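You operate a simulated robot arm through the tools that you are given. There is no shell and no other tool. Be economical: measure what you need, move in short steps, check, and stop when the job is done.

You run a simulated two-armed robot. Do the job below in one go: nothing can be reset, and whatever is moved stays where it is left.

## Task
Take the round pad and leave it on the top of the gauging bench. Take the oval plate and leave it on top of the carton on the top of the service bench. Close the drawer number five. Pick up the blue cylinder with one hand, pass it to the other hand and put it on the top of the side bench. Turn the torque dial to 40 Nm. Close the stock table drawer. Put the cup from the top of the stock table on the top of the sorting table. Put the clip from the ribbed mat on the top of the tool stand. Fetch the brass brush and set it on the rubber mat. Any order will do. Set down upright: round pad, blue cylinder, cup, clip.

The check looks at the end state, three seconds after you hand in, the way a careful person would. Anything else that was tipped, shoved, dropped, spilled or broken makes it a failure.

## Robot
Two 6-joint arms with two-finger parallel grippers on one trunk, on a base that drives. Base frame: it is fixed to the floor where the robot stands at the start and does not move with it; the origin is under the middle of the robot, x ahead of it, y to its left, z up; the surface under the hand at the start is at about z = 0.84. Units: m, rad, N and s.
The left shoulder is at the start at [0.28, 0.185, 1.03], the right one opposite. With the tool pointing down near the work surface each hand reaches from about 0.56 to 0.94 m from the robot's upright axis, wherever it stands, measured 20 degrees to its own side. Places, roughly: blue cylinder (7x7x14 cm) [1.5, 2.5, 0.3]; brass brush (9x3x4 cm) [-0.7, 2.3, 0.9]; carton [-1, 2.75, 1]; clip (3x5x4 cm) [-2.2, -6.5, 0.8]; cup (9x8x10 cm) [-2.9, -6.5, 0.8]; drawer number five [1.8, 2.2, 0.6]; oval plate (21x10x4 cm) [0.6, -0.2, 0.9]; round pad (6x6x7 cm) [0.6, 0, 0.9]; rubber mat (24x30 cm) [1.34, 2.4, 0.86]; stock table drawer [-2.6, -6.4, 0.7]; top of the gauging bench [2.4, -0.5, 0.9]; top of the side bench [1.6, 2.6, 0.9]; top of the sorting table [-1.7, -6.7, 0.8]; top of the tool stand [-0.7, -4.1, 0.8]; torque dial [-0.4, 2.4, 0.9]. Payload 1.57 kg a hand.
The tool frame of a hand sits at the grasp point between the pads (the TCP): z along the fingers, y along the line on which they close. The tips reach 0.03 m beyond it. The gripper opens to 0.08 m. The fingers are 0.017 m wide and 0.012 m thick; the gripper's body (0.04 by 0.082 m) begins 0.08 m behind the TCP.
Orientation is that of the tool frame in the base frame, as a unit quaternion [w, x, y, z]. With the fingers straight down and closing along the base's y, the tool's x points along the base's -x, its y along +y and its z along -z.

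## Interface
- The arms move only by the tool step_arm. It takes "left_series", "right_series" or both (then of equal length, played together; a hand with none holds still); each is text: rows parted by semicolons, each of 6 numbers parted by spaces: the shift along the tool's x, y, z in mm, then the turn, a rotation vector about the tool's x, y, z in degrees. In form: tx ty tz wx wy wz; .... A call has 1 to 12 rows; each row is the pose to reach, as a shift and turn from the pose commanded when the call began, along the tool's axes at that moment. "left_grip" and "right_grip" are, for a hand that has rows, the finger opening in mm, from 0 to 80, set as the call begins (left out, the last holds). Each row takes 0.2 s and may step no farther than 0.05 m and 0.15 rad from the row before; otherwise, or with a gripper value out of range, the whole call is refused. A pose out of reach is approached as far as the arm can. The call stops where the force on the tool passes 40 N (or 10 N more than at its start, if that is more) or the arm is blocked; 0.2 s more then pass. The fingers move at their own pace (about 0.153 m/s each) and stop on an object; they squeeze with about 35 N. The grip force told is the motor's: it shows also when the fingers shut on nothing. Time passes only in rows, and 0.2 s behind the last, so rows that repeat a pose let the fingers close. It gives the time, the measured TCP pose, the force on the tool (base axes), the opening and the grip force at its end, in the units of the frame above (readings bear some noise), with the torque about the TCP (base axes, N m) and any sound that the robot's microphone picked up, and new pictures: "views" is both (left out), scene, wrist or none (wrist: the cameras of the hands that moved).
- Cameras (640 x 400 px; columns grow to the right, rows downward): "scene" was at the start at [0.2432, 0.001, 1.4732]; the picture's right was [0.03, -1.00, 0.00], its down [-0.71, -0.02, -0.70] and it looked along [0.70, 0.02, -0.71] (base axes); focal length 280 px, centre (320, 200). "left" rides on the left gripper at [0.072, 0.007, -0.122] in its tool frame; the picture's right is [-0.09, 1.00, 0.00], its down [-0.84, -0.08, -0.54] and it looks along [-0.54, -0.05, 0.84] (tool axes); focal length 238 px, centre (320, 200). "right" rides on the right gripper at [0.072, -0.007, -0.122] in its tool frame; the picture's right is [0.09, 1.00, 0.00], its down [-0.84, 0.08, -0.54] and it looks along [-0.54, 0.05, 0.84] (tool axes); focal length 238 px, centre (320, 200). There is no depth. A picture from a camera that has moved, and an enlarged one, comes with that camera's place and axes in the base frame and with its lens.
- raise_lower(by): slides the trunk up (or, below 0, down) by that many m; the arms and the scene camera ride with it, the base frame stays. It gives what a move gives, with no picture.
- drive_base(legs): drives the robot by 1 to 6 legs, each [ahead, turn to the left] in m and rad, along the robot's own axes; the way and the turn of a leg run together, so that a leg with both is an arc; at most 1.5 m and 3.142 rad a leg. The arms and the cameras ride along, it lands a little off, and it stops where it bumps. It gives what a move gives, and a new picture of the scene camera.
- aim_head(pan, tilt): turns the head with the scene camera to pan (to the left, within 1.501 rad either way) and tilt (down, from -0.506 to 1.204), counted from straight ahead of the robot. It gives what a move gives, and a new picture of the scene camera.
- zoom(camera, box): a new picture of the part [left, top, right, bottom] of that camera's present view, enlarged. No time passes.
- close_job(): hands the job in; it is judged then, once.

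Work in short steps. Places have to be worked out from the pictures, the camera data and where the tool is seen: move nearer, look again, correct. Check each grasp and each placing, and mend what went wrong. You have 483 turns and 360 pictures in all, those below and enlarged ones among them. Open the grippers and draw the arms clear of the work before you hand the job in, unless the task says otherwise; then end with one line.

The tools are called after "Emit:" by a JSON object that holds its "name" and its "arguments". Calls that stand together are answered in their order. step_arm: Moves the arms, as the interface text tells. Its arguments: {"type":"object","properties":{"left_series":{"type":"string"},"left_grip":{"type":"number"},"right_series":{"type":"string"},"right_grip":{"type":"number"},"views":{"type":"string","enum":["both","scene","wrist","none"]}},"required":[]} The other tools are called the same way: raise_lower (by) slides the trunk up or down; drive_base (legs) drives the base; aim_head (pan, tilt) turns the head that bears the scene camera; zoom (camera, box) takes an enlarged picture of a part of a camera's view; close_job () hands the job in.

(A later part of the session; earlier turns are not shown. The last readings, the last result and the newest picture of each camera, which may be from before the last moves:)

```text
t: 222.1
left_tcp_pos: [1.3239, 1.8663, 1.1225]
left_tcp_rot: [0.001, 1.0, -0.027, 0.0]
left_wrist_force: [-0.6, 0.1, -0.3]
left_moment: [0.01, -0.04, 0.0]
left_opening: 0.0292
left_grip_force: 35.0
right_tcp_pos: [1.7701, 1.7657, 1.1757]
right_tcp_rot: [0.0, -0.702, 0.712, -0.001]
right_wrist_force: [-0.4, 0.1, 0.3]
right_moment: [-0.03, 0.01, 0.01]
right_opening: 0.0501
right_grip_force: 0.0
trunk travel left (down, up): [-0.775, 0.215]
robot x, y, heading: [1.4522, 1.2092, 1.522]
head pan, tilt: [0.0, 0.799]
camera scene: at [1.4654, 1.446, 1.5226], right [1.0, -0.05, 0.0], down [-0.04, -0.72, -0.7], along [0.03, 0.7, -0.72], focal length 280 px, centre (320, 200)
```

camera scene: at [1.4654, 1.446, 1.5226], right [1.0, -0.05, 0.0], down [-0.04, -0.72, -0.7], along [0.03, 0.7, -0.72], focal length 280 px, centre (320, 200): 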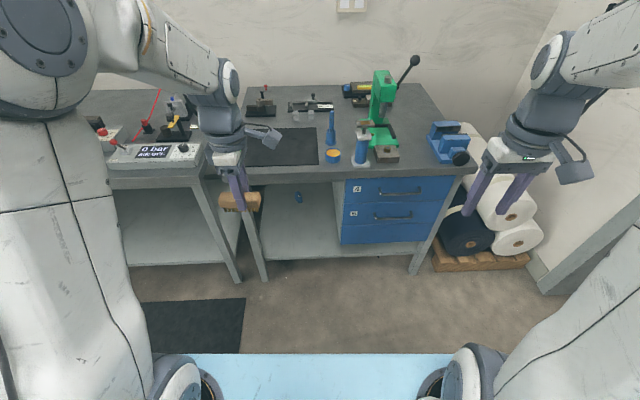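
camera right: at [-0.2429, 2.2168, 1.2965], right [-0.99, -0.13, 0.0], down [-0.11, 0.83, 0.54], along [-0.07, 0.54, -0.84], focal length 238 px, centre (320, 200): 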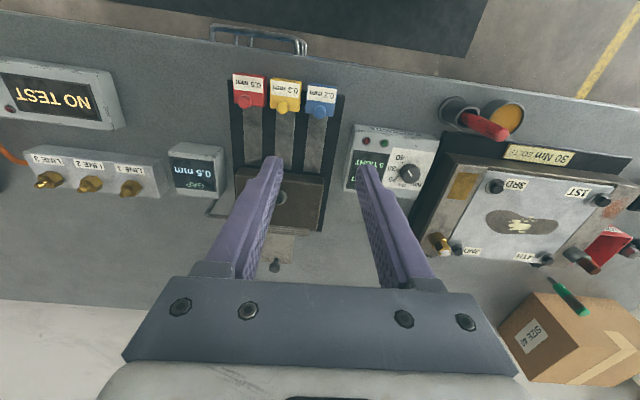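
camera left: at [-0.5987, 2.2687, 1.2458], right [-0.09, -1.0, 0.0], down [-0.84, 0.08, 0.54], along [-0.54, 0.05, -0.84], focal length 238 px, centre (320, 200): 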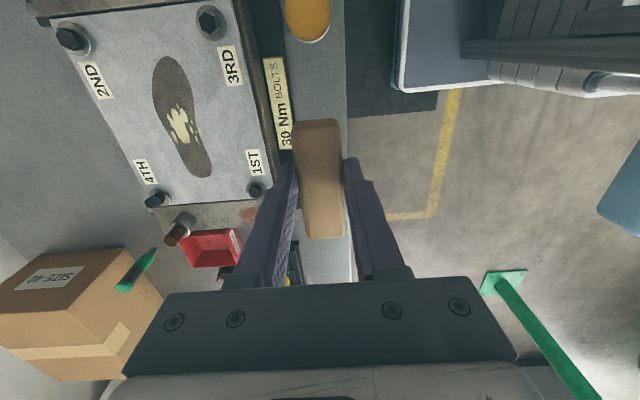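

The mat is centred near (1.355, 2.395). I'll straighten up and roll forward.

Emit:
{"name": "drive_base", "arguments": {"legs": [[0, 0.05], [0.33, 0]]}}

```text
t: 224.7
left_tcp_pos: [1.2892, 2.1842, 1.1231]
left_tcp_rot: [0.001, 1.0, -0.002, -0.001]
left_wrist_force: [0.0, -0.7, -1.2]
left_moment: [0.05, 0.0, 0.03]
left_opening: 0.029
left_grip_force: 35.4
right_tcp_pos: [1.7408, 2.1055, 1.1752]
right_tcp_rot: [0.0, 0.72, -0.694, 0.002]
right_wrist_force: [-0.9, -0.3, -0.3]
right_moment: [0.02, -0.01, 0.0]
right_opening: 0.0499
right_grip_force: 0.2
trunk travel left (down, up): [-0.775, 0.215]
robot x, y, heading: [1.4543, 1.5319, 1.571]
head pan, tilt: [0.0, 0.799]
camera scene: at [1.4527, 1.7713, 1.5226], right [1.0, 0.0, 0.0], down [0.0, -0.72, -0.7], along [0.0, 0.7, -0.72], focal length 280 px, centre (320, 200)
```

scene: 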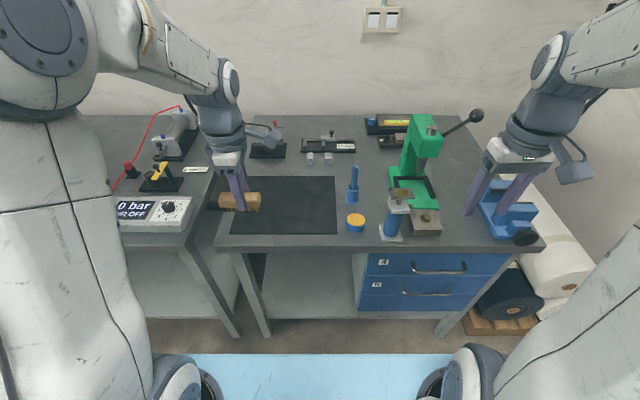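

Mat spans about x 1.19–1.50, y 2.28–2.53. I'll move the brush over its middle and lower partway.

Emit:
{"name": "step_arm", "arguments": {"left_series": "12 -45 0 0 0 0;24 -90 0 0 0 0;36 -135 0 0 0 0;48 -178 10 0 0 0;56 -208 40 0 0 0;56 -210 85 0 0 0;56 -210 130 0 0 0;56 -210 170 0 0 0;56 -210 190 0 0 0;56 -210 190 0 0 0"}}

```text
t: 226.9
left_tcp_pos: [1.3433, 2.3935, 0.9314]
left_tcp_rot: [0.002, 1.0, -0.001, 0.001]
left_wrist_force: [0.8, -0.5, -1.4]
left_moment: [0.0, -0.01, 0.01]
left_opening: 0.0293
left_grip_force: 35.0
right_tcp_pos: [1.7415, 2.107, 1.1758]
right_tcp_rot: [0.0, 0.72, -0.694, 0.001]
right_wrist_force: [0.1, -0.4, -0.6]
right_moment: [0.02, -0.01, 0.0]
right_opening: 0.0501
right_grip_force: 0.1
trunk travel left (down, up): [-0.775, 0.215]
robot x, y, heading: [1.4505, 1.5319, 1.575]
head pan, tilt: [0.0, 0.799]
camera scene: at [1.4527, 1.7718, 1.5226], right [1.0, 0.0, 0.0], down [0.0, -0.72, -0.7], along [0.0, 0.7, -0.72], focal length 280 px, centre (320, 200)
camera left: at [1.4154, 2.3874, 1.0547], right [-0.09, -1.0, 0.0], down [-0.84, 0.08, 0.54], along [-0.54, 0.05, -0.84], focal length 238 px, centre (320, 200)
```

scene: 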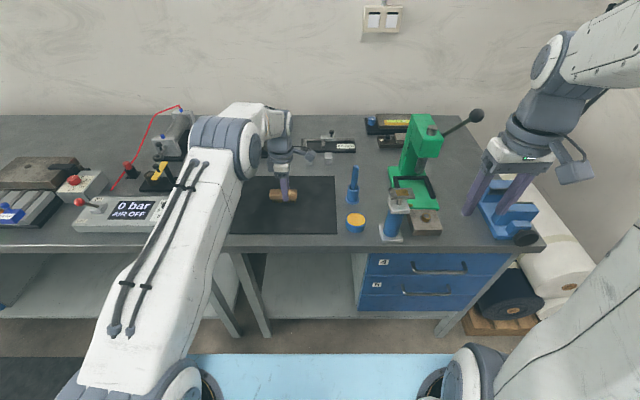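
left: 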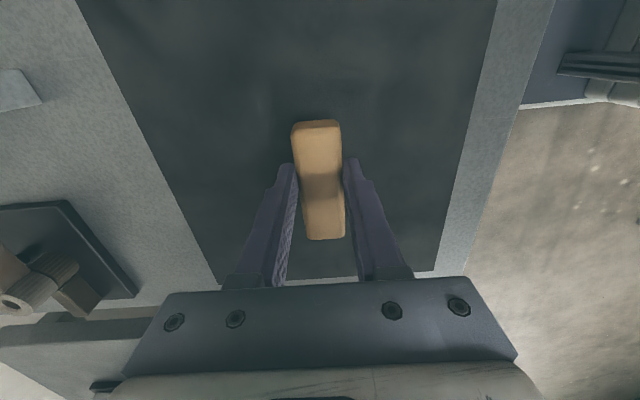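

The brush is over the middle of the mat. I'll lower in 3 mm steps to contact.

Emit:
{"name": "step_arm", "arguments": {"left_series": "0 0 5 0 0 0;0 0 10 0 0 0;0 0 14 0 0 0;0 0 17 0 0 0;0 0 20 0 0 0;0 0 23 0 0 0", "views": "none"}}

```text
t: 228.3
left_tcp_pos: [1.3452, 2.3939, 0.912]
left_tcp_rot: [0.001, 1.0, -0.001, 0.0]
left_wrist_force: [-1.7, -5.4, 15.5]
left_moment: [-0.18, 0.3, 0.0]
left_opening: 0.0292
left_grip_force: 35.1
right_tcp_pos: [1.741, 2.1056, 1.1757]
right_tcp_rot: [-0.001, 0.72, -0.694, 0.001]
right_wrist_force: [-0.2, 1.0, 0.0]
right_moment: [0.03, -0.02, 0.02]
right_opening: 0.0501
right_grip_force: 0.0
trunk travel left (down, up): [-0.775, 0.215]
robot x, y, heading: [1.4489, 1.531, 1.574]
head pan, tilt: [0.0, 0.799]
```

Contact at 0.912. I'll release and lift clear.

Emit:
{"name": "step_arm", "arguments": {"left_series": "0 0 -2 0 0 0;0 0 -2 0 0 0", "left_grip": 54, "views": "none"}}

Emit:
{"name": "step_arm", "arguments": {"left_series": "0 0 -30 0 0 0;0 0 -70 0 0 0;0 0 -115 0 0 0;0 0 -160 0 0 0;-10 30 -190 0 0 0;-20 70 -210 0 0 0;-30 110 -215 0 0 0;-40 150 -215 0 0 0;-50 190 -215 0 0 0;-60 230 -215 0 0 0"}}

```text
t: 228.9
left_tcp_pos: [1.346, 2.3928, 0.9101]
left_tcp_rot: [0.001, 1.0, -0.001, 0.0]
left_wrist_force: [0.2, -0.1, -0.9]
left_moment: [0.01, -0.01, 0.01]
left_opening: 0.0541
left_grip_force: 0.1
right_tcp_pos: [1.7415, 2.1064, 1.1758]
right_tcp_rot: [0.0, 0.72, -0.694, 0.002]
right_wrist_force: [0.2, 0.4, -0.3]
right_moment: [0.04, -0.03, 0.0]
right_opening: 0.05
right_grip_force: 0.0
trunk travel left (down, up): [-0.775, 0.215]
robot x, y, heading: [1.452, 1.5343, 1.573]
head pan, tilt: [0.0, 0.799]
```

```text
t: 231.1
left_tcp_pos: [1.2848, 2.1643, 1.1262]
left_tcp_rot: [0.001, 1.0, -0.001, 0.0]
left_wrist_force: [-0.1, -0.1, 0.8]
left_moment: [0.01, -0.01, -0.03]
left_opening: 0.054
left_grip_force: 0.0
right_tcp_pos: [1.7403, 2.1061, 1.1755]
right_tcp_rot: [0.0, 0.72, -0.694, 0.002]
right_wrist_force: [0.4, -0.2, 0.3]
right_moment: [-0.04, -0.05, 0.01]
right_opening: 0.0501
right_grip_force: 0.1
trunk travel left (down, up): [-0.775, 0.215]
robot x, y, heading: [1.4502, 1.5324, 1.573]
head pan, tilt: [0.0, 0.799]
camera scene: at [1.4527, 1.7718, 1.5226], right [1.0, 0.0, 0.0], down [0.0, -0.72, -0.7], along [0.0, 0.7, -0.72], focal length 280 px, centre (320, 200)
camera left: at [1.3566, 2.1582, 1.2493], right [-0.09, -1.0, 0.0], down [-0.84, 0.08, 0.54], along [-0.54, 0.05, -0.84], focal length 238 px, centre (320, 200)
```

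scene: 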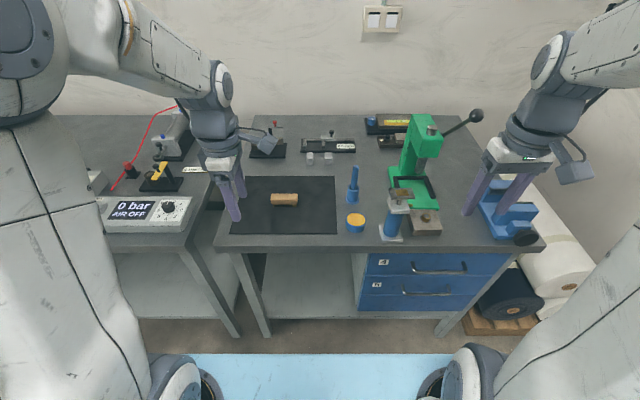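
left: 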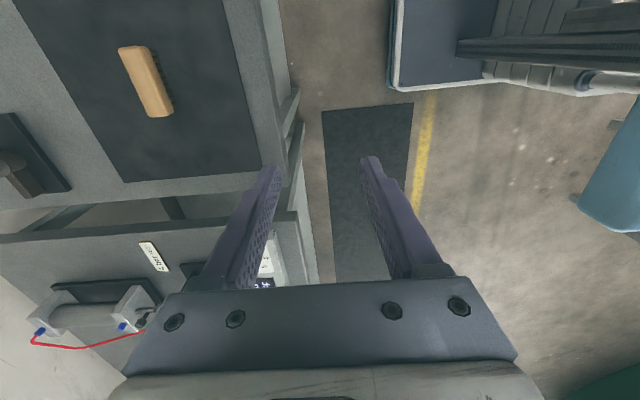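

The brush is on the mat. Next the oval plate: I'll back off, go west past the tray table with margin, south, and face the first table squarely with the plate.

Emit:
{"name": "drive_base", "arguments": {"legs": [[-0.27, 0], [0, 1.571], [1.5, 0], [0.25, 0]]}}

```text
t: 245.3
left_tcp_pos: [-0.9346, 1.0719, 1.1264]
left_tcp_rot: [0.002, 0.705, 0.709, 0.002]
left_wrist_force: [0.2, 0.7, 0.6]
left_moment: [-0.01, 0.05, 0.0]
left_opening: 0.0537
left_grip_force: 0.0
right_tcp_pos: [-0.881, 1.5278, 1.1746]
right_tcp_rot: [-0.001, 1.0, 0.022, 0.0]
right_wrist_force: [0.5, 0.6, 0.5]
right_moment: [0.01, 0.02, -0.03]
right_opening: 0.0497
right_grip_force: 0.0
trunk travel left (down, up): [-0.775, 0.215]
robot x, y, heading: [-0.3007, 1.2429, -3.129]
head pan, tilt: [0.0, 0.799]
camera scene: at [-0.5414, 1.2391, 1.5226], right [-0.01, 1.0, 0.0], down [0.72, 0.01, -0.7], along [-0.7, -0.01, -0.72], focal length 280 px, centre (320, 200)
```

scene: 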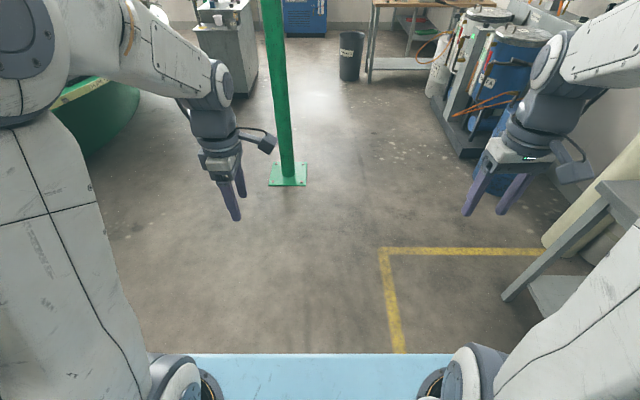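

Open floor. I'll turn south and drive to the plate's row.

Emit:
{"name": "drive_base", "arguments": {"legs": [[0, 1.558], [1.45, 0]]}}

```text
t: 256.2
left_tcp_pos: [-0.1637, -0.8317, 1.1269]
left_tcp_rot: [0.0, 0.009, 1.0, 0.001]
left_wrist_force: [0.1, 0.5, 0.6]
left_moment: [-0.02, -0.03, 0.01]
left_opening: 0.0538
left_grip_force: 0.0
right_tcp_pos: [-0.6181, -0.7649, 1.1755]
right_tcp_rot: [-0.001, 0.7, 0.715, 0.0]
right_wrist_force: [0.0, 0.9, -0.2]
right_moment: [-0.04, -0.02, -0.03]
right_opening: 0.0502
right_grip_force: 0.0
trunk travel left (down, up): [-0.775, 0.215]
robot x, y, heading: [-0.3206, -0.2012, -1.582]
head pan, tilt: [0.0, 0.799]
camera scene: at [-0.3208, -0.4385, 1.5226], right [-1.0, 0.01, 0.0], down [0.01, 0.72, -0.7], along [-0.01, -0.7, -0.72], focal length 280 px, centre (320, 200)
```

scene: 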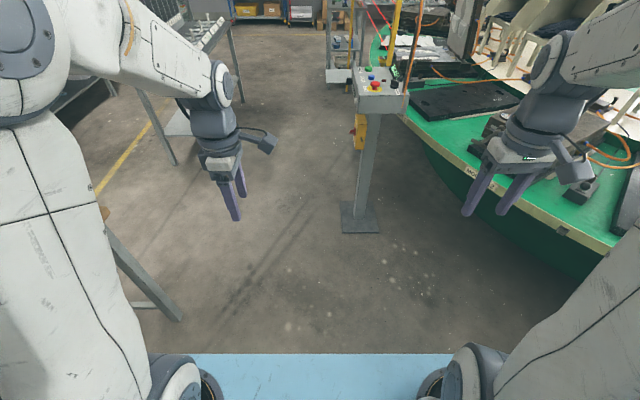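

Emit:
{"name": "drive_base", "arguments": {"legs": [[0, 1.585]]}}

```text
t: 260.5
left_tcp_pos: [0.3136, -0.0325, 1.1261]
left_tcp_rot: [-0.001, -0.706, 0.708, 0.002]
left_wrist_force: [-0.4, 0.6, 0.5]
left_moment: [0.01, 0.01, -0.04]
left_opening: 0.0539
left_grip_force: 0.1
right_tcp_pos: [0.2525, -0.4867, 1.1747]
right_tcp_rot: [-0.001, -0.016, 1.0, -0.001]
right_wrist_force: [0.0, -0.1, -0.3]
right_moment: [-0.04, -0.01, -0.02]
right_opening: 0.0499
right_grip_force: 0.0
trunk travel left (down, up): [-0.775, 0.215]
robot x, y, heading: [-0.3208, -0.1998, 0.002]
head pan, tilt: [0.0, 0.799]
camera scene: at [-0.0767, -0.198, 1.5226], right [0.0, -1.0, 0.0], down [-0.72, 0.0, -0.7], along [0.7, 0.0, -0.72], focal length 280 px, centre (320, 200)
```

scene: 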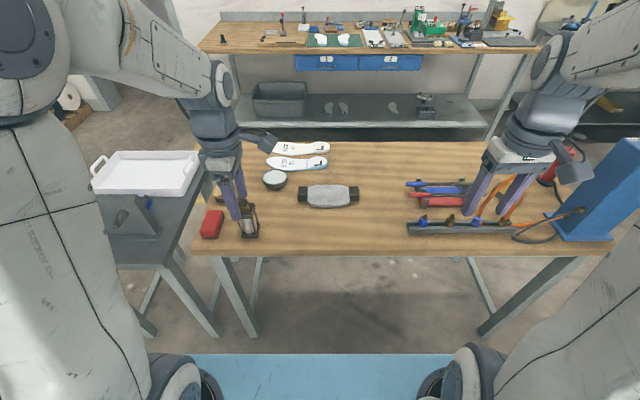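

Plate is at about (0.581, -0.227), with end blocks near y -0.142 and -0.307. I'll roll forward 0.2 m and zoom in.

Emit:
{"name": "drive_base", "arguments": {"legs": [[0.2, 0]]}}

Emit:
{"name": "zoom", "arguments": {"camera": "scene", "box": [270, 180, 390, 260]}}

```text
t: 262.1
left_tcp_pos: [0.513, -0.031, 1.1269]
left_tcp_rot: [-0.001, -0.706, 0.708, 0.002]
left_wrist_force: [0.2, 0.5, -0.3]
left_moment: [-0.01, -0.04, 0.03]
left_opening: 0.0539
left_grip_force: 0.1
right_tcp_pos: [0.4545, -0.4884, 1.1753]
right_tcp_rot: [-0.001, -0.017, 1.0, -0.001]
right_wrist_force: [-0.1, 0.3, 0.5]
right_moment: [-0.03, -0.03, 0.01]
right_opening: 0.0499
right_grip_force: 0.0
trunk travel left (down, up): [-0.775, 0.215]
robot x, y, heading: [-0.1191, -0.1978, 0.002]
head pan, tilt: [0.0, 0.799]
camera scene: at [0.1232, -0.1973, 1.5226], right [0.0, -1.0, 0.0], down [-0.72, 0.0, -0.7], along [0.7, 0.0, -0.72], focal length 280 px, centre (320, 200)
```

scene: 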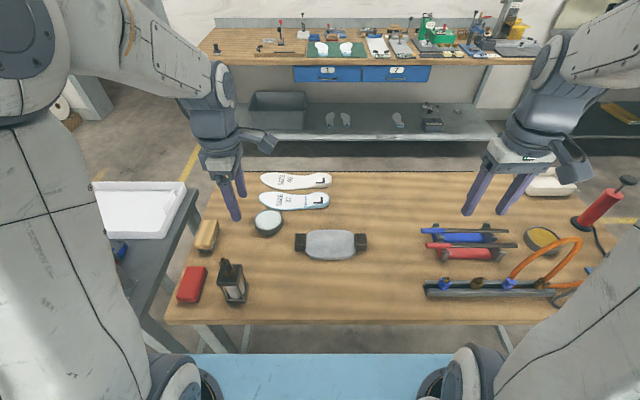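

```text
5.00 times, centred on (330, 220) of scene
camera zoom: at [0.1232, -0.1973, 1.5226], right [0.0, -1.0, 0.0], down [-0.72, 0.0, -0.7], along [0.7, 0.0, -0.72], focal length 1397 px, centre (270, 100)
```

zoom: 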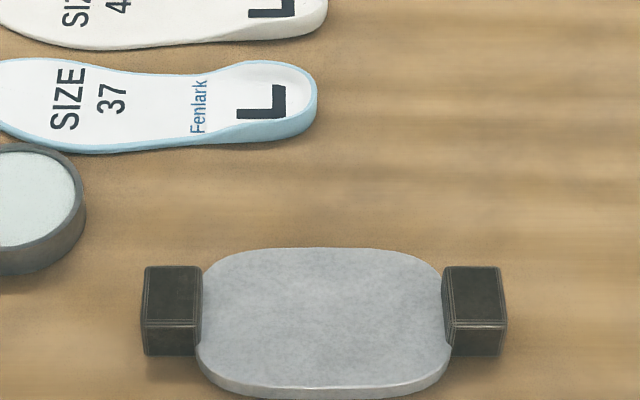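

Blocks are about 4 cm deep and 3.5 cm wide, at (0.597, -0.142) and (0.597, -0.312). I'll bring both hands over them, turning the right by 88° so both close along x.

Emit:
{"name": "step_arm", "arguments": {"left_series": "10 -8 0 0 0 0;20 -16 0 0 0 0;30 -24 0 0 0 0;40 -32 0 0 0 0;50 -40 0 0 0 0;60 -48 10 0 0 0;70 -56 20 0 0 0;80 -64 35 0 0 0;90 -70 55 0 0 0;100 -77 75 0 0 0;111 -84 95 0 0 0;111 -84 95 0 0 0", "right_series": "-14 16 0 0 0 -8;-27 32 0 0 0 -16;-40 47 0 0 0 -24;-54 62 0 0 0 -32;-67 77 0 0 0 -40;-81 93 10 0 0 -48;-94 108 25 0 0 -56;-108 124 50 0 0 -64;-121 140 80 0 0 -72;-135 155 110 0 0 -80;-148 171 143 0 0 -88;-148 171 143 0 0 -88", "left_grip": 66, "right_grip": 66}}

```text
t: 264.7
left_tcp_pos: [0.5962, -0.1417, 1.0297]
left_tcp_rot: [-0.002, -0.706, 0.708, 0.001]
left_wrist_force: [-0.2, -0.1, 0.6]
left_moment: [0.0, 0.01, -0.01]
left_opening: 0.066
left_grip_force: 0.0
right_tcp_pos: [0.5982, -0.3096, 1.0305]
right_tcp_rot: [0.001, 0.708, -0.706, 0.0]
right_wrist_force: [-0.2, 0.2, -0.3]
right_moment: [0.01, 0.01, -0.02]
right_opening: 0.0659
right_grip_force: 0.1
trunk travel left (down, up): [-0.775, 0.215]
robot x, y, heading: [-0.1199, -0.1945, -0.003]
head pan, tilt: [0.0, 0.799]
camera scene: at [0.1241, -0.1973, 1.5225], right [0.0, -1.0, 0.0], down [-0.72, 0.0, -0.7], along [0.7, 0.0, -0.72], focal length 280 px, centre (320, 200)
camera right: at [0.6043, -0.3812, 1.1526], right [-1.0, -0.09, 0.0], down [-0.08, 0.84, 0.54], along [-0.05, 0.54, -0.84], focal length 238 px, centre (320, 200)
camera left: at [0.5903, -0.2141, 1.1535], right [-1.0, 0.09, 0.0], down [0.08, 0.84, 0.54], along [0.05, 0.54, -0.84], focal length 238 px, centre (320, 200)
```

scene: 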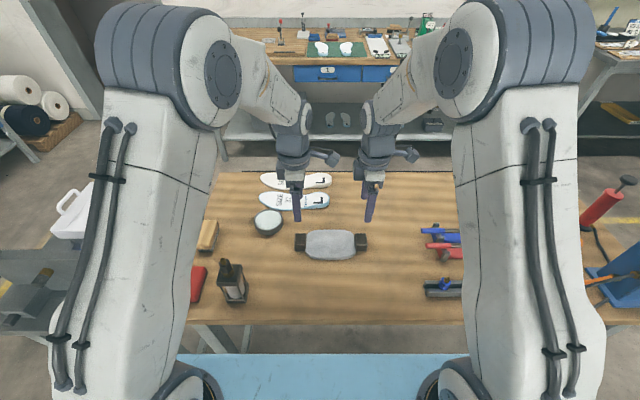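
right: 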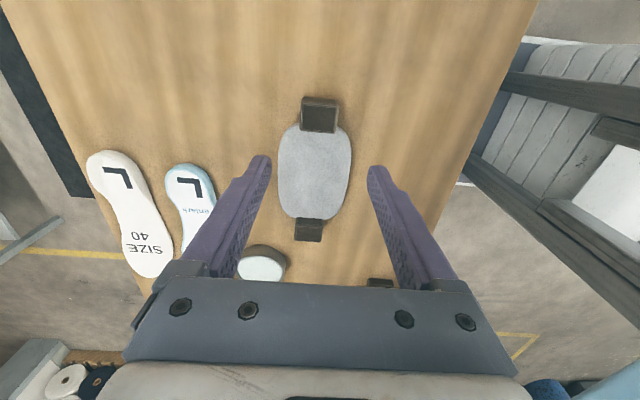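
left: 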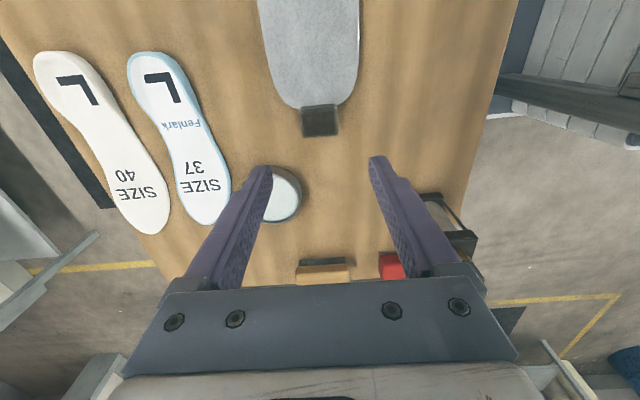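

Both hands line up over the blocks. I'll lower both together to TCP z≈0.884.

Emit:
{"name": "step_arm", "arguments": {"left_series": "0 0 40 0 0 0;0 0 80 0 0 0;0 0 115 0 0 0;0 0 132 0 0 0;0 0 140 0 0 0;0 0 145 0 0 0;0 0 145 0 0 0", "right_series": "5 0 40 0 0 0;5 0 80 0 0 0;5 0 115 0 0 0;5 0 132 0 0 0;5 0 140 0 0 0;5 0 145 0 0 0;5 0 145 0 0 0"}}

```text
t: 266.3
left_tcp_pos: [0.5967, -0.1418, 0.8855]
left_tcp_rot: [-0.002, -0.706, 0.708, 0.0]
left_wrist_force: [0.7, -0.9, -0.5]
left_moment: [-0.01, 0.0, 0.04]
left_opening: 0.066
left_grip_force: 0.1
right_tcp_pos: [0.5959, -0.3159, 0.8881]
right_tcp_rot: [-0.002, -0.707, 0.708, 0.0]
right_wrist_force: [-0.2, -0.2, -0.5]
right_moment: [-0.02, 0.02, -0.01]
right_opening: 0.066
right_grip_force: 0.1
trunk travel left (down, up): [-0.775, 0.215]
robot x, y, heading: [-0.1205, -0.1992, -0.002]
head pan, tilt: [0.0, 0.799]
camera scene: at [0.1237, -0.1973, 1.5226], right [0.0, -1.0, 0.0], down [-0.72, 0.0, -0.7], along [0.7, 0.0, -0.72], focal length 280 px, centre (320, 200)
camera right: at [0.6032, -0.3866, 1.0101], right [-1.0, -0.09, 0.0], down [-0.08, 0.84, 0.54], along [-0.05, 0.54, -0.84], focal length 238 px, centre (320, 200)
camera left: at [0.5892, -0.2147, 1.0091], right [-1.0, 0.09, 0.0], down [0.08, 0.84, 0.54], along [0.05, 0.54, -0.84], focal length 238 px, centre (320, 200)
```

scene: 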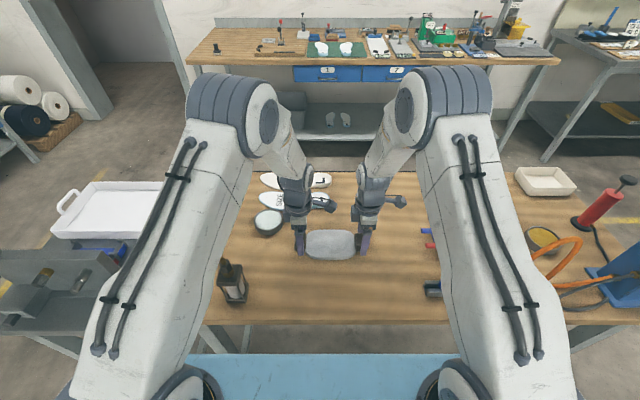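
right: 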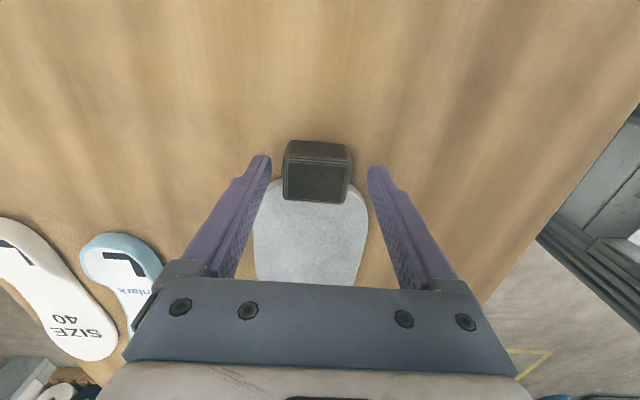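
left: 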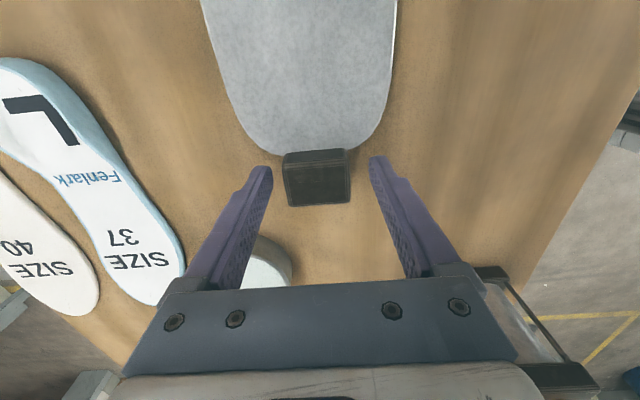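

Both sets of fingers straddle their blocks. I'll close both hands.

Emit:
{"name": "step_arm", "arguments": {"left_series": "0 0 0 0 0 0;0 0 0 0 0 0;0 0 0 0 0 0", "right_series": "0 0 0 0 0 0;0 0 0 0 0 0;0 0 0 0 0 0", "left_grip": 0, "right_grip": 0, "views": "none"}}

```text
t: 267.1
left_tcp_pos: [0.5963, -0.1422, 0.8863]
left_tcp_rot: [-0.001, -0.707, 0.708, 0.001]
left_wrist_force: [1.4, -0.1, 1.1]
left_moment: [-0.35, -0.28, 0.07]
left_opening: 0.0437
left_grip_force: 34.7
right_tcp_pos: [0.5969, -0.3155, 0.8876]
right_tcp_rot: [0.001, 0.708, -0.706, 0.0]
right_wrist_force: [2.1, -0.5, 0.9]
right_moment: [0.11, -0.18, -0.05]
right_opening: 0.0435
right_grip_force: 35.2
trunk travel left (down, up): [-0.775, 0.215]
robot x, y, heading: [-0.1198, -0.1976, 0.0]
head pan, tilt: [0.0, 0.799]
```

Both hands hold at 43.5 mm. I'll lift with the trunk so the two hands rise exactly together.

Emit:
{"name": "raise_lower", "arguments": {"by": 0.2}}

Emit:
{"name": "drive_base", "arguments": {"legs": [[-0.3, 0]]}}

```text
t: 269.2
left_tcp_pos: [0.5964, -0.1422, 1.0856]
left_tcp_rot: [0.0, -0.707, 0.707, 0.001]
left_wrist_force: [-0.2, -2.1, -2.5]
left_moment: [-0.15, -0.05, -0.01]
left_opening: 0.0437
left_grip_force: 34.8
right_tcp_pos: [0.5949, -0.3152, 1.0871]
right_tcp_rot: [0.001, 0.708, -0.706, 0.0]
right_wrist_force: [0.2, 3.2, -3.2]
right_moment: [0.16, 0.02, -0.05]
right_opening: 0.0438
right_grip_force: 35.3
trunk travel left (down, up): [-0.975, 0.015]
robot x, y, heading: [-0.1199, -0.1951, 0.002]
head pan, tilt: [0.0, 0.799]
```

```text
t: 271.2
left_tcp_pos: [0.3028, -0.1447, 1.0866]
left_tcp_rot: [-0.002, -0.706, 0.709, 0.001]
left_wrist_force: [-1.0, -3.9, -2.8]
left_moment: [0.01, -0.03, 0.02]
left_opening: 0.0437
left_grip_force: 34.9
right_tcp_pos: [0.3002, -0.3164, 1.0861]
right_tcp_rot: [0.002, 0.708, -0.707, -0.001]
right_wrist_force: [0.3, 3.8, -2.2]
right_moment: [0.03, 0.05, -0.09]
right_opening: 0.0438
right_grip_force: 35.1
trunk travel left (down, up): [-0.975, 0.015]
robot x, y, heading: [-0.4131, -0.1953, -0.002]
head pan, tilt: [0.0, 0.799]
camera scene: at [-0.1702, -0.1979, 1.7226], right [0.0, -1.0, 0.0], down [-0.72, 0.0, -0.7], along [0.7, 0.0, -0.72], focal length 280 px, centre (320, 200)
```

scene: 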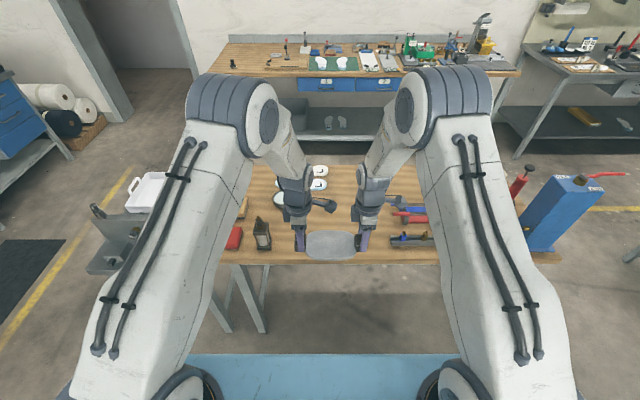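

The plate travels well. I'll drive diagonally toward the carton end of the service bench.

Emit:
{"name": "drive_base", "arguments": {"legs": [[0, 1.936], [1.5, 0], [0.05, 0], [0, -0.363]]}}

```text
t: 284.9
left_tcp_pos: [-0.9458, 1.9892, 1.0861]
left_tcp_rot: [0.002, 1.0, -0.018, 0.001]
left_wrist_force: [-0.6, -0.5, -2.0]
left_moment: [0.14, -0.08, 0.02]
left_opening: 0.0437
left_grip_force: 34.5
right_tcp_pos: [-0.7736, 1.9825, 1.0874]
right_tcp_rot: [0.001, 1.0, -0.017, 0.001]
right_wrist_force: [0.3, 0.6, -2.8]
right_moment: [-0.15, -0.07, -0.16]
right_opening: 0.0436
right_grip_force: 35.3
trunk travel left (down, up): [-0.975, 0.015]
robot x, y, heading: [-0.9186, 1.272, 1.538]
head pan, tilt: [0.0, 0.799]
camera scene: at [-0.9065, 1.5125, 1.7225], right [1.0, -0.03, 0.0], down [-0.03, -0.72, -0.7], along [0.02, 0.7, -0.72], focal length 280 px, centre (320, 200)
```

scene: 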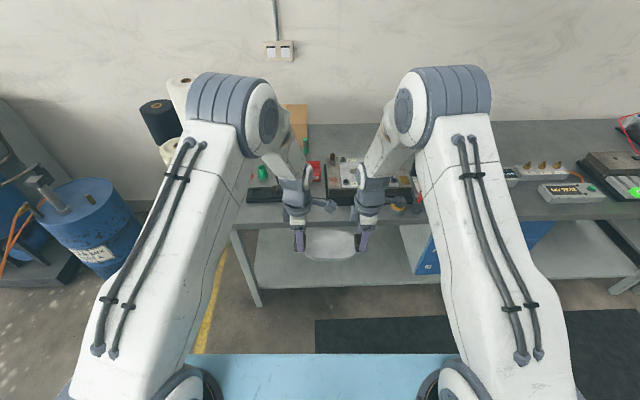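

Items near the carton, such as the yellow-black post, reach about z 1.03. I'll raise both hands together by 9 cm before going over the bench.

Emit:
{"name": "step_arm", "arguments": {"left_series": "0 0 -20 0 0 0;0 0 -40 0 0 0;0 0 -60 0 0 0;0 0 -80 0 0 0;0 0 -90 0 0 0", "right_series": "0 0 -20 0 0 0;0 0 -40 0 0 0;0 0 -60 0 0 0;0 0 -80 0 0 0;0 0 -90 0 0 0", "views": "none"}}

Emit:
{"name": "drive_base", "arguments": {"legs": [[0, 0.55], [0.27, 0], [0, -0.52]]}}

```text
t: 286.1
left_tcp_pos: [-0.9453, 1.9902, 1.1765]
left_tcp_rot: [0.002, 1.0, -0.018, 0.0]
left_wrist_force: [3.1, 2.7, -4.9]
left_moment: [0.4, -0.15, 0.11]
left_opening: 0.0437
left_grip_force: 34.6
right_tcp_pos: [-0.7726, 1.9839, 1.1764]
right_tcp_rot: [0.0, 1.0, -0.018, 0.001]
right_wrist_force: [-3.8, -2.0, -0.8]
right_moment: [-0.4, 0.5, 0.36]
right_opening: 0.0438
right_grip_force: 35.2
trunk travel left (down, up): [-0.975, 0.015]
robot x, y, heading: [-0.9172, 1.2771, 1.536]
head pan, tilt: [0.0, 0.799]
```

```text
t: 291.0
left_tcp_pos: [-1.1039, 2.2239, 1.1751]
left_tcp_rot: [0.002, 1.0, -0.002, 0.0]
left_wrist_force: [6.7, 2.9, 0.9]
left_moment: [0.14, -0.45, 0.26]
left_opening: 0.0437
left_grip_force: 34.7
right_tcp_pos: [-0.9313, 2.2241, 1.176]
right_tcp_rot: [0.001, 1.0, -0.001, 0.0]
right_wrist_force: [-6.3, -2.0, -5.9]
right_moment: [-0.16, -0.09, 0.1]
right_opening: 0.0437
right_grip_force: 35.3
trunk travel left (down, up): [-0.975, 0.015]
robot x, y, heading: [-1.0506, 1.5077, 1.566]
head pan, tilt: [0.0, 0.799]
camera scene: at [-1.0495, 1.7481, 1.7225], right [1.0, 0.0, 0.0], down [0.0, -0.72, -0.7], along [0.0, 0.7, -0.72], focal length 280 px, centre (320, 200)
```

scene: 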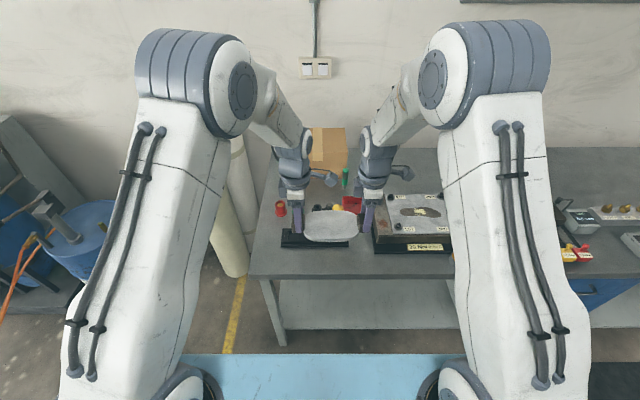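

Emit:
{"name": "zoom", "arguments": {"camera": "scene", "box": [260, 100, 400, 260]}}

```text
2.50 times, centred on (330, 180) of scene
camera zoom: at [-1.0495, 1.7481, 1.7225], right [1.0, 0.0, 0.0], down [0.0, -0.72, -0.7], along [0.0, 0.7, -0.72], focal length 699 px, centre (295, 250)
```

zoom: 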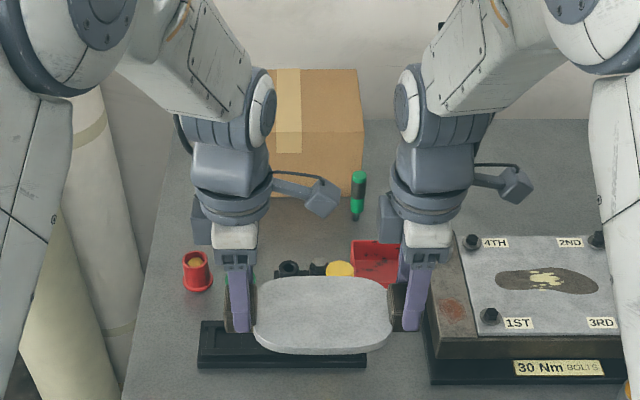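

The carton's top spans roughly x -1.20…-0.92, y 2.72–2.92, z≈1.0. I'll drive in 0.33 m at this height, then check.

Emit:
{"name": "drive_base", "arguments": {"legs": [[0.33, 0]]}}

Emit:
{"name": "zoom", "arguments": {"camera": "scene", "box": [260, 100, 400, 260]}}

```text
t: 293.2
left_tcp_pos: [-1.1019, 2.558, 1.1761]
left_tcp_rot: [0.002, 1.0, -0.003, 0.0]
left_wrist_force: [-0.2, 1.6, -3.3]
left_moment: [0.0, -0.02, 0.13]
left_opening: 0.044
left_grip_force: 35.1
right_tcp_pos: [-0.9299, 2.5569, 1.1775]
right_tcp_rot: [0.001, 1.0, -0.002, 0.001]
right_wrist_force: [-1.0, -1.1, -2.4]
right_moment: [-0.06, 0.12, 0.04]
right_opening: 0.0437
right_grip_force: 35.0
trunk travel left (down, up): [-0.975, 0.015]
robot x, y, heading: [-1.0491, 1.8456, 1.57]
head pan, tilt: [0.0, 0.799]
camera scene: at [-1.0482, 2.0825, 1.7225], right [1.0, 0.0, 0.0], down [0.0, -0.72, -0.7], along [0.0, 0.7, -0.72], focal length 280 px, centre (320, 200)
```

scene: 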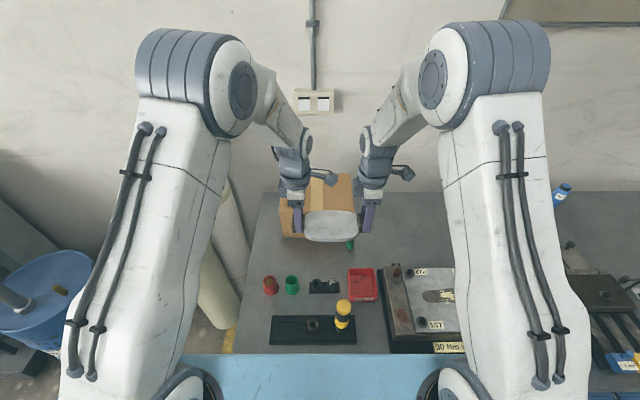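

```text
2.50 times, centred on (330, 180) of scene
camera zoom: at [-1.0482, 2.0825, 1.7225], right [1.0, 0.0, 0.0], down [0.0, -0.72, -0.7], along [0.0, 0.7, -0.72], focal length 699 px, centre (295, 250)
```

zoom: 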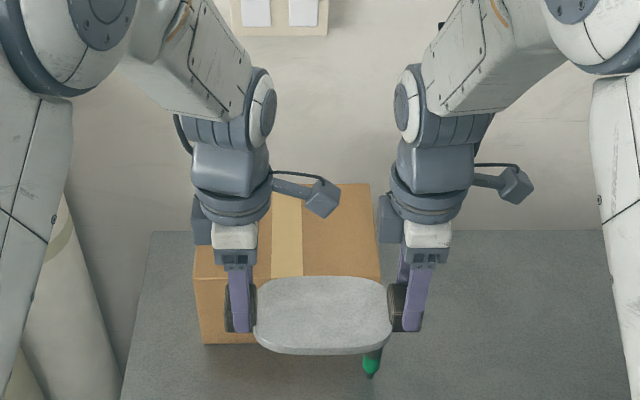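

The carton top is clearly x -1.187…-0.93, y 2.724–2.925. I'll shift both hands 34 mm left and extend 165 mm forward together.

Emit:
{"name": "step_arm", "arguments": {"left_series": "-7 -18 0 0 0 0;-14 -36 0 0 0 0;-21 -54 0 0 0 0;-28 -72 0 0 0 0;-34 -90 0 0 0 0;-34 -108 0 0 0 0;-34 -126 0 0 0 0;-34 -144 0 0 0 0;-34 -157 0 0 0 0;-34 -165 0 0 0 0;-34 -165 0 0 0 0", "right_series": "-7 -18 0 0 0 0;-14 -36 0 0 0 0;-21 -54 0 0 0 0;-28 -72 0 0 0 0;-34 -90 0 0 0 0;-34 -108 0 0 0 0;-34 -126 0 0 0 0;-34 -144 0 0 0 0;-34 -157 0 0 0 0;-34 -165 0 0 0 0;-34 -165 0 0 0 0", "views": "scene"}}

```text
t: 295.6
left_tcp_pos: [-1.1366, 2.723, 1.1753]
left_tcp_rot: [0.003, 1.0, -0.003, 0.0]
left_wrist_force: [-0.1, -3.4, -1.0]
left_moment: [-0.14, 0.39, -0.24]
left_opening: 0.0435
left_grip_force: 34.7
right_tcp_pos: [-0.9619, 2.7217, 1.1765]
right_tcp_rot: [0.001, 1.0, -0.001, 0.001]
right_wrist_force: [0.0, 3.0, -4.2]
right_moment: [0.12, -0.72, -0.31]
right_opening: 0.0438
right_grip_force: 35.4
trunk travel left (down, up): [-0.975, 0.015]
robot x, y, heading: [-1.0537, 1.8389, 1.573]
head pan, tilt: [0.0, 0.799]
camera scene: at [-1.0482, 2.0827, 1.7225], right [1.0, 0.0, 0.0], down [0.0, -0.72, -0.7], along [0.0, 0.7, -0.72], focal length 280 px, centre (320, 200)
```

scene: 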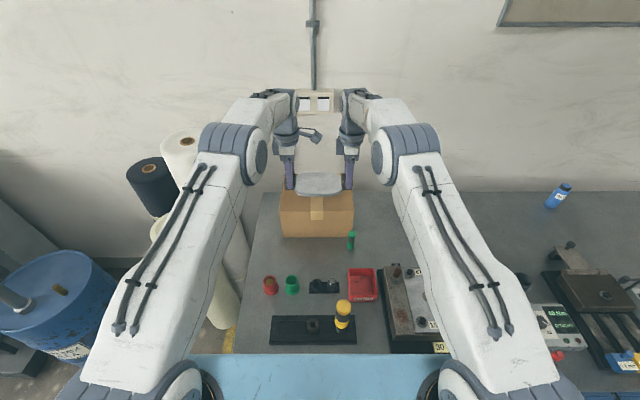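

Still about 5 cm short of where I want it. I'll look straight down to see how much room the base has before the bench.

Emit:
{"name": "aim_head", "arguments": {"pan": 0, "tilt": 1.2}}

```text
t: 296.5
left_tcp_pos: [-1.1358, 2.7232, 1.1765]
left_tcp_rot: [0.001, 1.0, -0.002, 0.0]
left_wrist_force: [-1.6, -4.7, 1.3]
left_moment: [-0.22, -0.18, -0.46]
left_opening: 0.0439
left_grip_force: 34.6
right_tcp_pos: [-0.9632, 2.7229, 1.1761]
right_tcp_rot: [0.0, 1.0, -0.001, 0.001]
right_wrist_force: [1.1, 4.0, -7.8]
right_moment: [0.22, -0.56, -0.35]
right_opening: 0.0433
right_grip_force: 35.4
trunk travel left (down, up): [-0.975, 0.015]
robot x, y, heading: [-1.0534, 1.8456, 1.565]
head pan, tilt: [0.0, 1.201]
camera scene: at [-1.0483, 2.0578, 1.6948], right [1.0, 0.0, 0.0], down [0.0, -0.93, -0.36], along [0.0, 0.36, -0.93], focal length 280 px, centre (320, 200)
```

scene: 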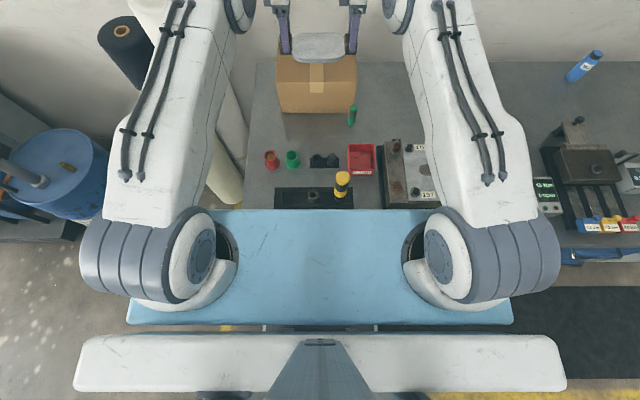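

The lower frame of the bench sits near y≈2.25, leaving some room. I'll roll forward 4 cm.

Emit:
{"name": "drive_base", "arguments": {"legs": [[0.04, 0]]}}

```text
t: 297.4
left_tcp_pos: [-1.1361, 2.7632, 1.1759]
left_tcp_rot: [0.002, 1.0, -0.002, 0.0]
left_wrist_force: [-2.1, -4.9, 2.8]
left_moment: [-0.18, -0.56, -0.3]
left_opening: 0.0437
left_grip_force: 34.9
right_tcp_pos: [-0.9637, 2.7609, 1.1752]
right_tcp_rot: [0.001, 1.0, -0.001, 0.001]
right_wrist_force: [1.8, 4.6, -8.0]
right_moment: [0.16, -0.39, -0.39]
right_opening: 0.0436
right_grip_force: 35.2
trunk travel left (down, up): [-0.975, 0.015]
robot x, y, heading: [-1.0531, 1.879, 1.567]
head pan, tilt: [0.0, 1.201]
camera scene: at [-1.0483, 2.0977, 1.6947], right [1.0, 0.0, 0.0], down [0.0, -0.93, -0.36], along [0.0, 0.36, -0.93], focal length 280 px, centre (320, 200)
```

scene: 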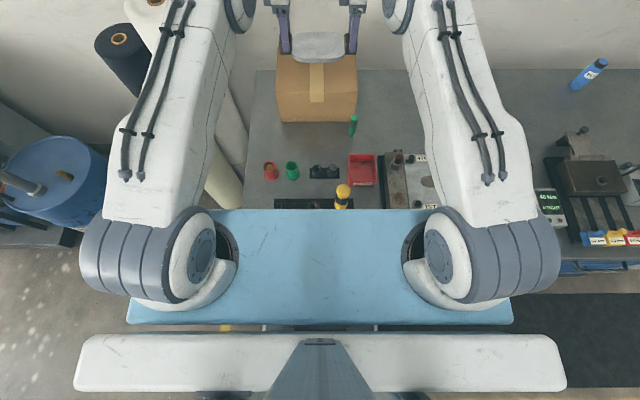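

The plate is now at y≈2.762, well over the carton. I'll lower with the trunk so both hands stay level.

Emit:
{"name": "raise_lower", "arguments": {"by": -0.1}}

Emit:
{"name": "aim_head", "arguments": {"pan": 0, "tilt": 0.8}}

Emit:
{"name": "zoom", "arguments": {"camera": "scene", "box": [240, 100, 400, 230]}}

```text
t: 298.7
left_tcp_pos: [-1.1367, 2.7621, 1.0766]
left_tcp_rot: [0.002, 1.0, -0.001, 0.0]
left_wrist_force: [0.6, -0.3, -2.8]
left_moment: [0.0, 0.19, 0.09]
left_opening: 0.0438
left_grip_force: 35.5
right_tcp_pos: [-0.9623, 2.7627, 1.0771]
right_tcp_rot: [0.001, 1.0, -0.001, 0.0]
right_wrist_force: [0.2, -0.4, -1.9]
right_moment: [-0.03, -0.14, -0.11]
right_opening: 0.0435
right_grip_force: 34.9
trunk travel left (down, up): [-0.875, 0.115]
robot x, y, heading: [-1.0532, 1.8821, 1.569]
head pan, tilt: [0.0, 1.201]
```

```text
t: 299.6
left_tcp_pos: [-1.1377, 2.7621, 1.0764]
left_tcp_rot: [0.002, 1.0, -0.001, 0.0]
left_wrist_force: [0.4, 0.8, -2.2]
left_moment: [0.03, 0.09, 0.01]
left_opening: 0.0436
left_grip_force: 34.6
right_tcp_pos: [-0.9632, 2.7612, 1.0758]
right_tcp_rot: [0.001, 1.0, -0.002, 0.001]
right_wrist_force: [0.2, -1.0, -3.9]
right_moment: [-0.05, -0.07, -0.07]
right_opening: 0.0438
right_grip_force: 35.1
trunk travel left (down, up): [-0.875, 0.115]
robot x, y, heading: [-1.0517, 1.8794, 1.565]
head pan, tilt: [0.0, 0.799]
camera scene: at [-1.0482, 2.1223, 1.6225], right [1.0, 0.0, 0.0], down [0.0, -0.72, -0.7], along [0.0, 0.7, -0.72], focal length 280 px, centre (320, 200)
```

scene: 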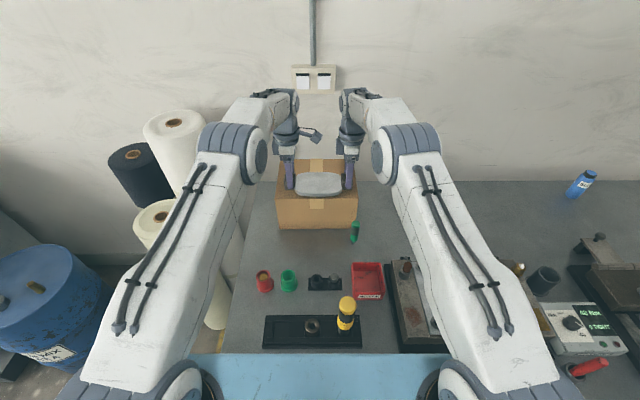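

```text
3.08 times, centred on (320, 165) of scene
camera zoom: at [-1.0482, 2.1223, 1.6225], right [1.0, 0.0, 0.0], down [0.0, -0.72, -0.7], along [0.0, 0.7, -0.72], focal length 860 px, centre (320, 308)
```

zoom: 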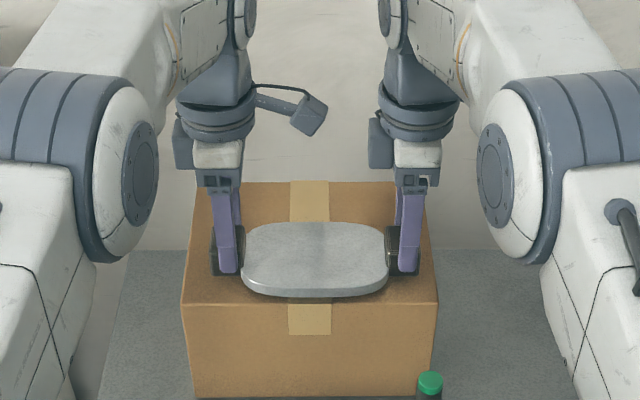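

It hangs just above the carton. I'll lower in small increments and read the forces.

Emit:
{"name": "raise_lower", "arguments": {"by": -0.015}}

Emit:
{"name": "raise_lower", "arguments": {"by": -0.005}}

```text
t: 300.2
left_tcp_pos: [-1.137, 2.7635, 1.0611]
left_tcp_rot: [0.002, 1.0, -0.002, -0.001]
left_wrist_force: [-1.0, -0.5, -2.7]
left_moment: [0.04, 0.01, 0.01]
left_opening: 0.0435
left_grip_force: 34.8
right_tcp_pos: [-0.963, 2.7617, 1.0612]
right_tcp_rot: [0.001, 1.0, -0.001, 0.002]
right_wrist_force: [0.1, 0.6, -3.3]
right_moment: [0.0, 0.0, -0.02]
right_opening: 0.0439
right_grip_force: 35.2
trunk travel left (down, up): [-0.86, 0.13]
robot x, y, heading: [-1.0497, 1.8814, 1.562]
head pan, tilt: [0.0, 0.799]
```

```text
t: 300.8
left_tcp_pos: [-1.1359, 2.7627, 1.0569]
left_tcp_rot: [0.0, 1.0, -0.001, 0.0]
left_wrist_force: [0.7, -1.0, 2.5]
left_moment: [0.06, -0.33, -0.01]
left_opening: 0.0438
left_grip_force: 34.4
right_tcp_pos: [-0.9637, 2.7616, 1.0572]
right_tcp_rot: [0.0, 1.0, -0.001, 0.001]
right_wrist_force: [-0.1, -1.8, 4.8]
right_moment: [-0.07, -0.71, -0.13]
right_opening: 0.0436
right_grip_force: 34.8
trunk travel left (down, up): [-0.855, 0.135]
robot x, y, heading: [-1.0476, 1.8832, 1.574]
head pan, tilt: [0.0, 0.799]
```

Both hands read contact. I'll open both together, then raise with the trunk.

Emit:
{"name": "step_arm", "arguments": {"left_series": "0 0 0 0 0 0;0 0 0 0 0 0", "right_series": "0 0 0 0 0 0;0 0 0 0 0 0", "left_grip": 68, "right_grip": 68, "views": "none"}}

Emit:
{"name": "raise_lower", "arguments": {"by": 0.12}}

Emit:
{"name": "zoom", "arguments": {"camera": "scene", "box": [240, 100, 400, 230]}}

```text
t: 301.4
left_tcp_pos: [-1.1368, 2.7627, 1.0556]
left_tcp_rot: [0.001, 1.0, -0.002, 0.0]
left_wrist_force: [0.0, 0.5, 0.3]
left_moment: [-0.01, -0.03, 0.01]
left_opening: 0.068
left_grip_force: 0.1
right_tcp_pos: [-0.9634, 2.7623, 1.0567]
right_tcp_rot: [0.001, 1.0, -0.001, 0.001]
right_wrist_force: [-0.5, 0.6, -0.1]
right_moment: [-0.01, -0.02, -0.02]
right_opening: 0.0678
right_grip_force: 0.1
trunk travel left (down, up): [-0.855, 0.135]
robot x, y, heading: [-1.0486, 1.8822, 1.567]
head pan, tilt: [0.0, 0.799]
```

```text
t: 302.9
left_tcp_pos: [-1.1379, 2.7627, 1.1744]
left_tcp_rot: [0.002, 1.0, -0.002, -0.001]
left_wrist_force: [-0.2, 0.0, 0.8]
left_moment: [-0.01, 0.02, -0.02]
left_opening: 0.0681
left_grip_force: 0.1
right_tcp_pos: [-0.9631, 2.7618, 1.1762]
right_tcp_rot: [0.0, 1.0, -0.001, 0.001]
right_wrist_force: [-0.4, 1.0, 0.0]
right_moment: [0.02, -0.05, 0.02]
right_opening: 0.0681
right_grip_force: 0.0
trunk travel left (down, up): [-0.975, 0.015]
robot x, y, heading: [-1.0563, 1.8819, 1.569]
head pan, tilt: [0.0, 0.799]
```

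```text
3.08 times, centred on (320, 165) of scene
camera zoom: at [-1.0482, 2.1223, 1.7225], right [1.0, 0.0, 0.0], down [0.0, -0.72, -0.7], along [0.0, 0.7, -0.72], focal length 860 px, centre (320, 308)
```

zoom: 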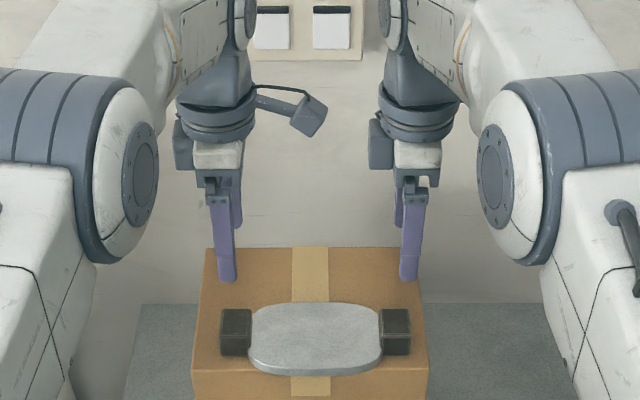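

The plate rests flat on the carton. I'll draw both arms back, reverse away, and head south for the remaining jobs.

Emit:
{"name": "step_arm", "arguments": {"left_series": "0 35 -5 0 0 0;0 75 -10 0 0 0;0 115 -10 0 0 0;0 155 -10 0 0 0;0 195 -10 0 0 0;0 195 -10 0 0 0", "right_series": "0 35 -5 0 0 0;0 75 -10 0 0 0;0 115 -10 0 0 0;0 155 -10 0 0 0;0 195 -10 0 0 0;0 195 -10 0 0 0", "views": "none"}}

Emit:
{"name": "drive_base", "arguments": {"legs": [[-0.6, 0]]}}

```text
t: 304.2
left_tcp_pos: [-1.1382, 2.5643, 1.1872]
left_tcp_rot: [0.001, 1.0, -0.001, -0.001]
left_wrist_force: [0.7, 0.6, 0.1]
left_moment: [-0.02, -0.03, 0.0]
left_opening: 0.068
left_grip_force: 0.0
right_tcp_pos: [-0.9629, 2.5663, 1.1879]
right_tcp_rot: [0.001, 1.0, -0.001, 0.001]
right_wrist_force: [-0.5, -0.3, -0.1]
right_moment: [-0.01, 0.01, 0.01]
right_opening: 0.0681
right_grip_force: 0.1
trunk travel left (down, up): [-0.975, 0.015]
robot x, y, heading: [-1.052, 1.882, 1.566]
head pan, tilt: [0.0, 0.799]
```

```text
t: 307.6
left_tcp_pos: [-1.142, 1.9674, 1.1865]
left_tcp_rot: [0.002, 1.0, 0.001, 0.0]
left_wrist_force: [0.4, 0.2, 0.4]
left_moment: [-0.04, -0.03, -0.02]
left_opening: 0.068
left_grip_force: 0.0
right_tcp_pos: [-0.9682, 1.9718, 1.1877]
right_tcp_rot: [0.001, 1.0, 0.002, 0.001]
right_wrist_force: [-0.2, -0.7, -0.1]
right_moment: [-0.01, -0.02, -0.02]
right_opening: 0.0681
right_grip_force: 0.0
trunk travel left (down, up): [-0.975, 0.015]
robot x, y, heading: [-1.0492, 1.291, 1.568]
head pan, tilt: [0.0, 0.799]
camera scene: at [-1.05, 1.5255, 1.7226], right [1.0, 0.0, 0.0], down [0.0, -0.72, -0.7], along [0.0, 0.7, -0.72], focal length 280 px, centre (320, 200)
```

scene: 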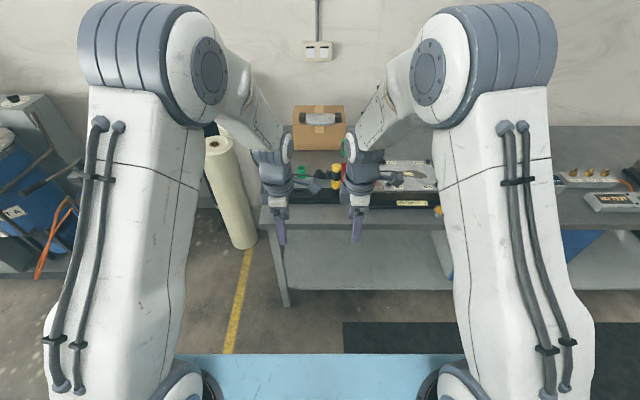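

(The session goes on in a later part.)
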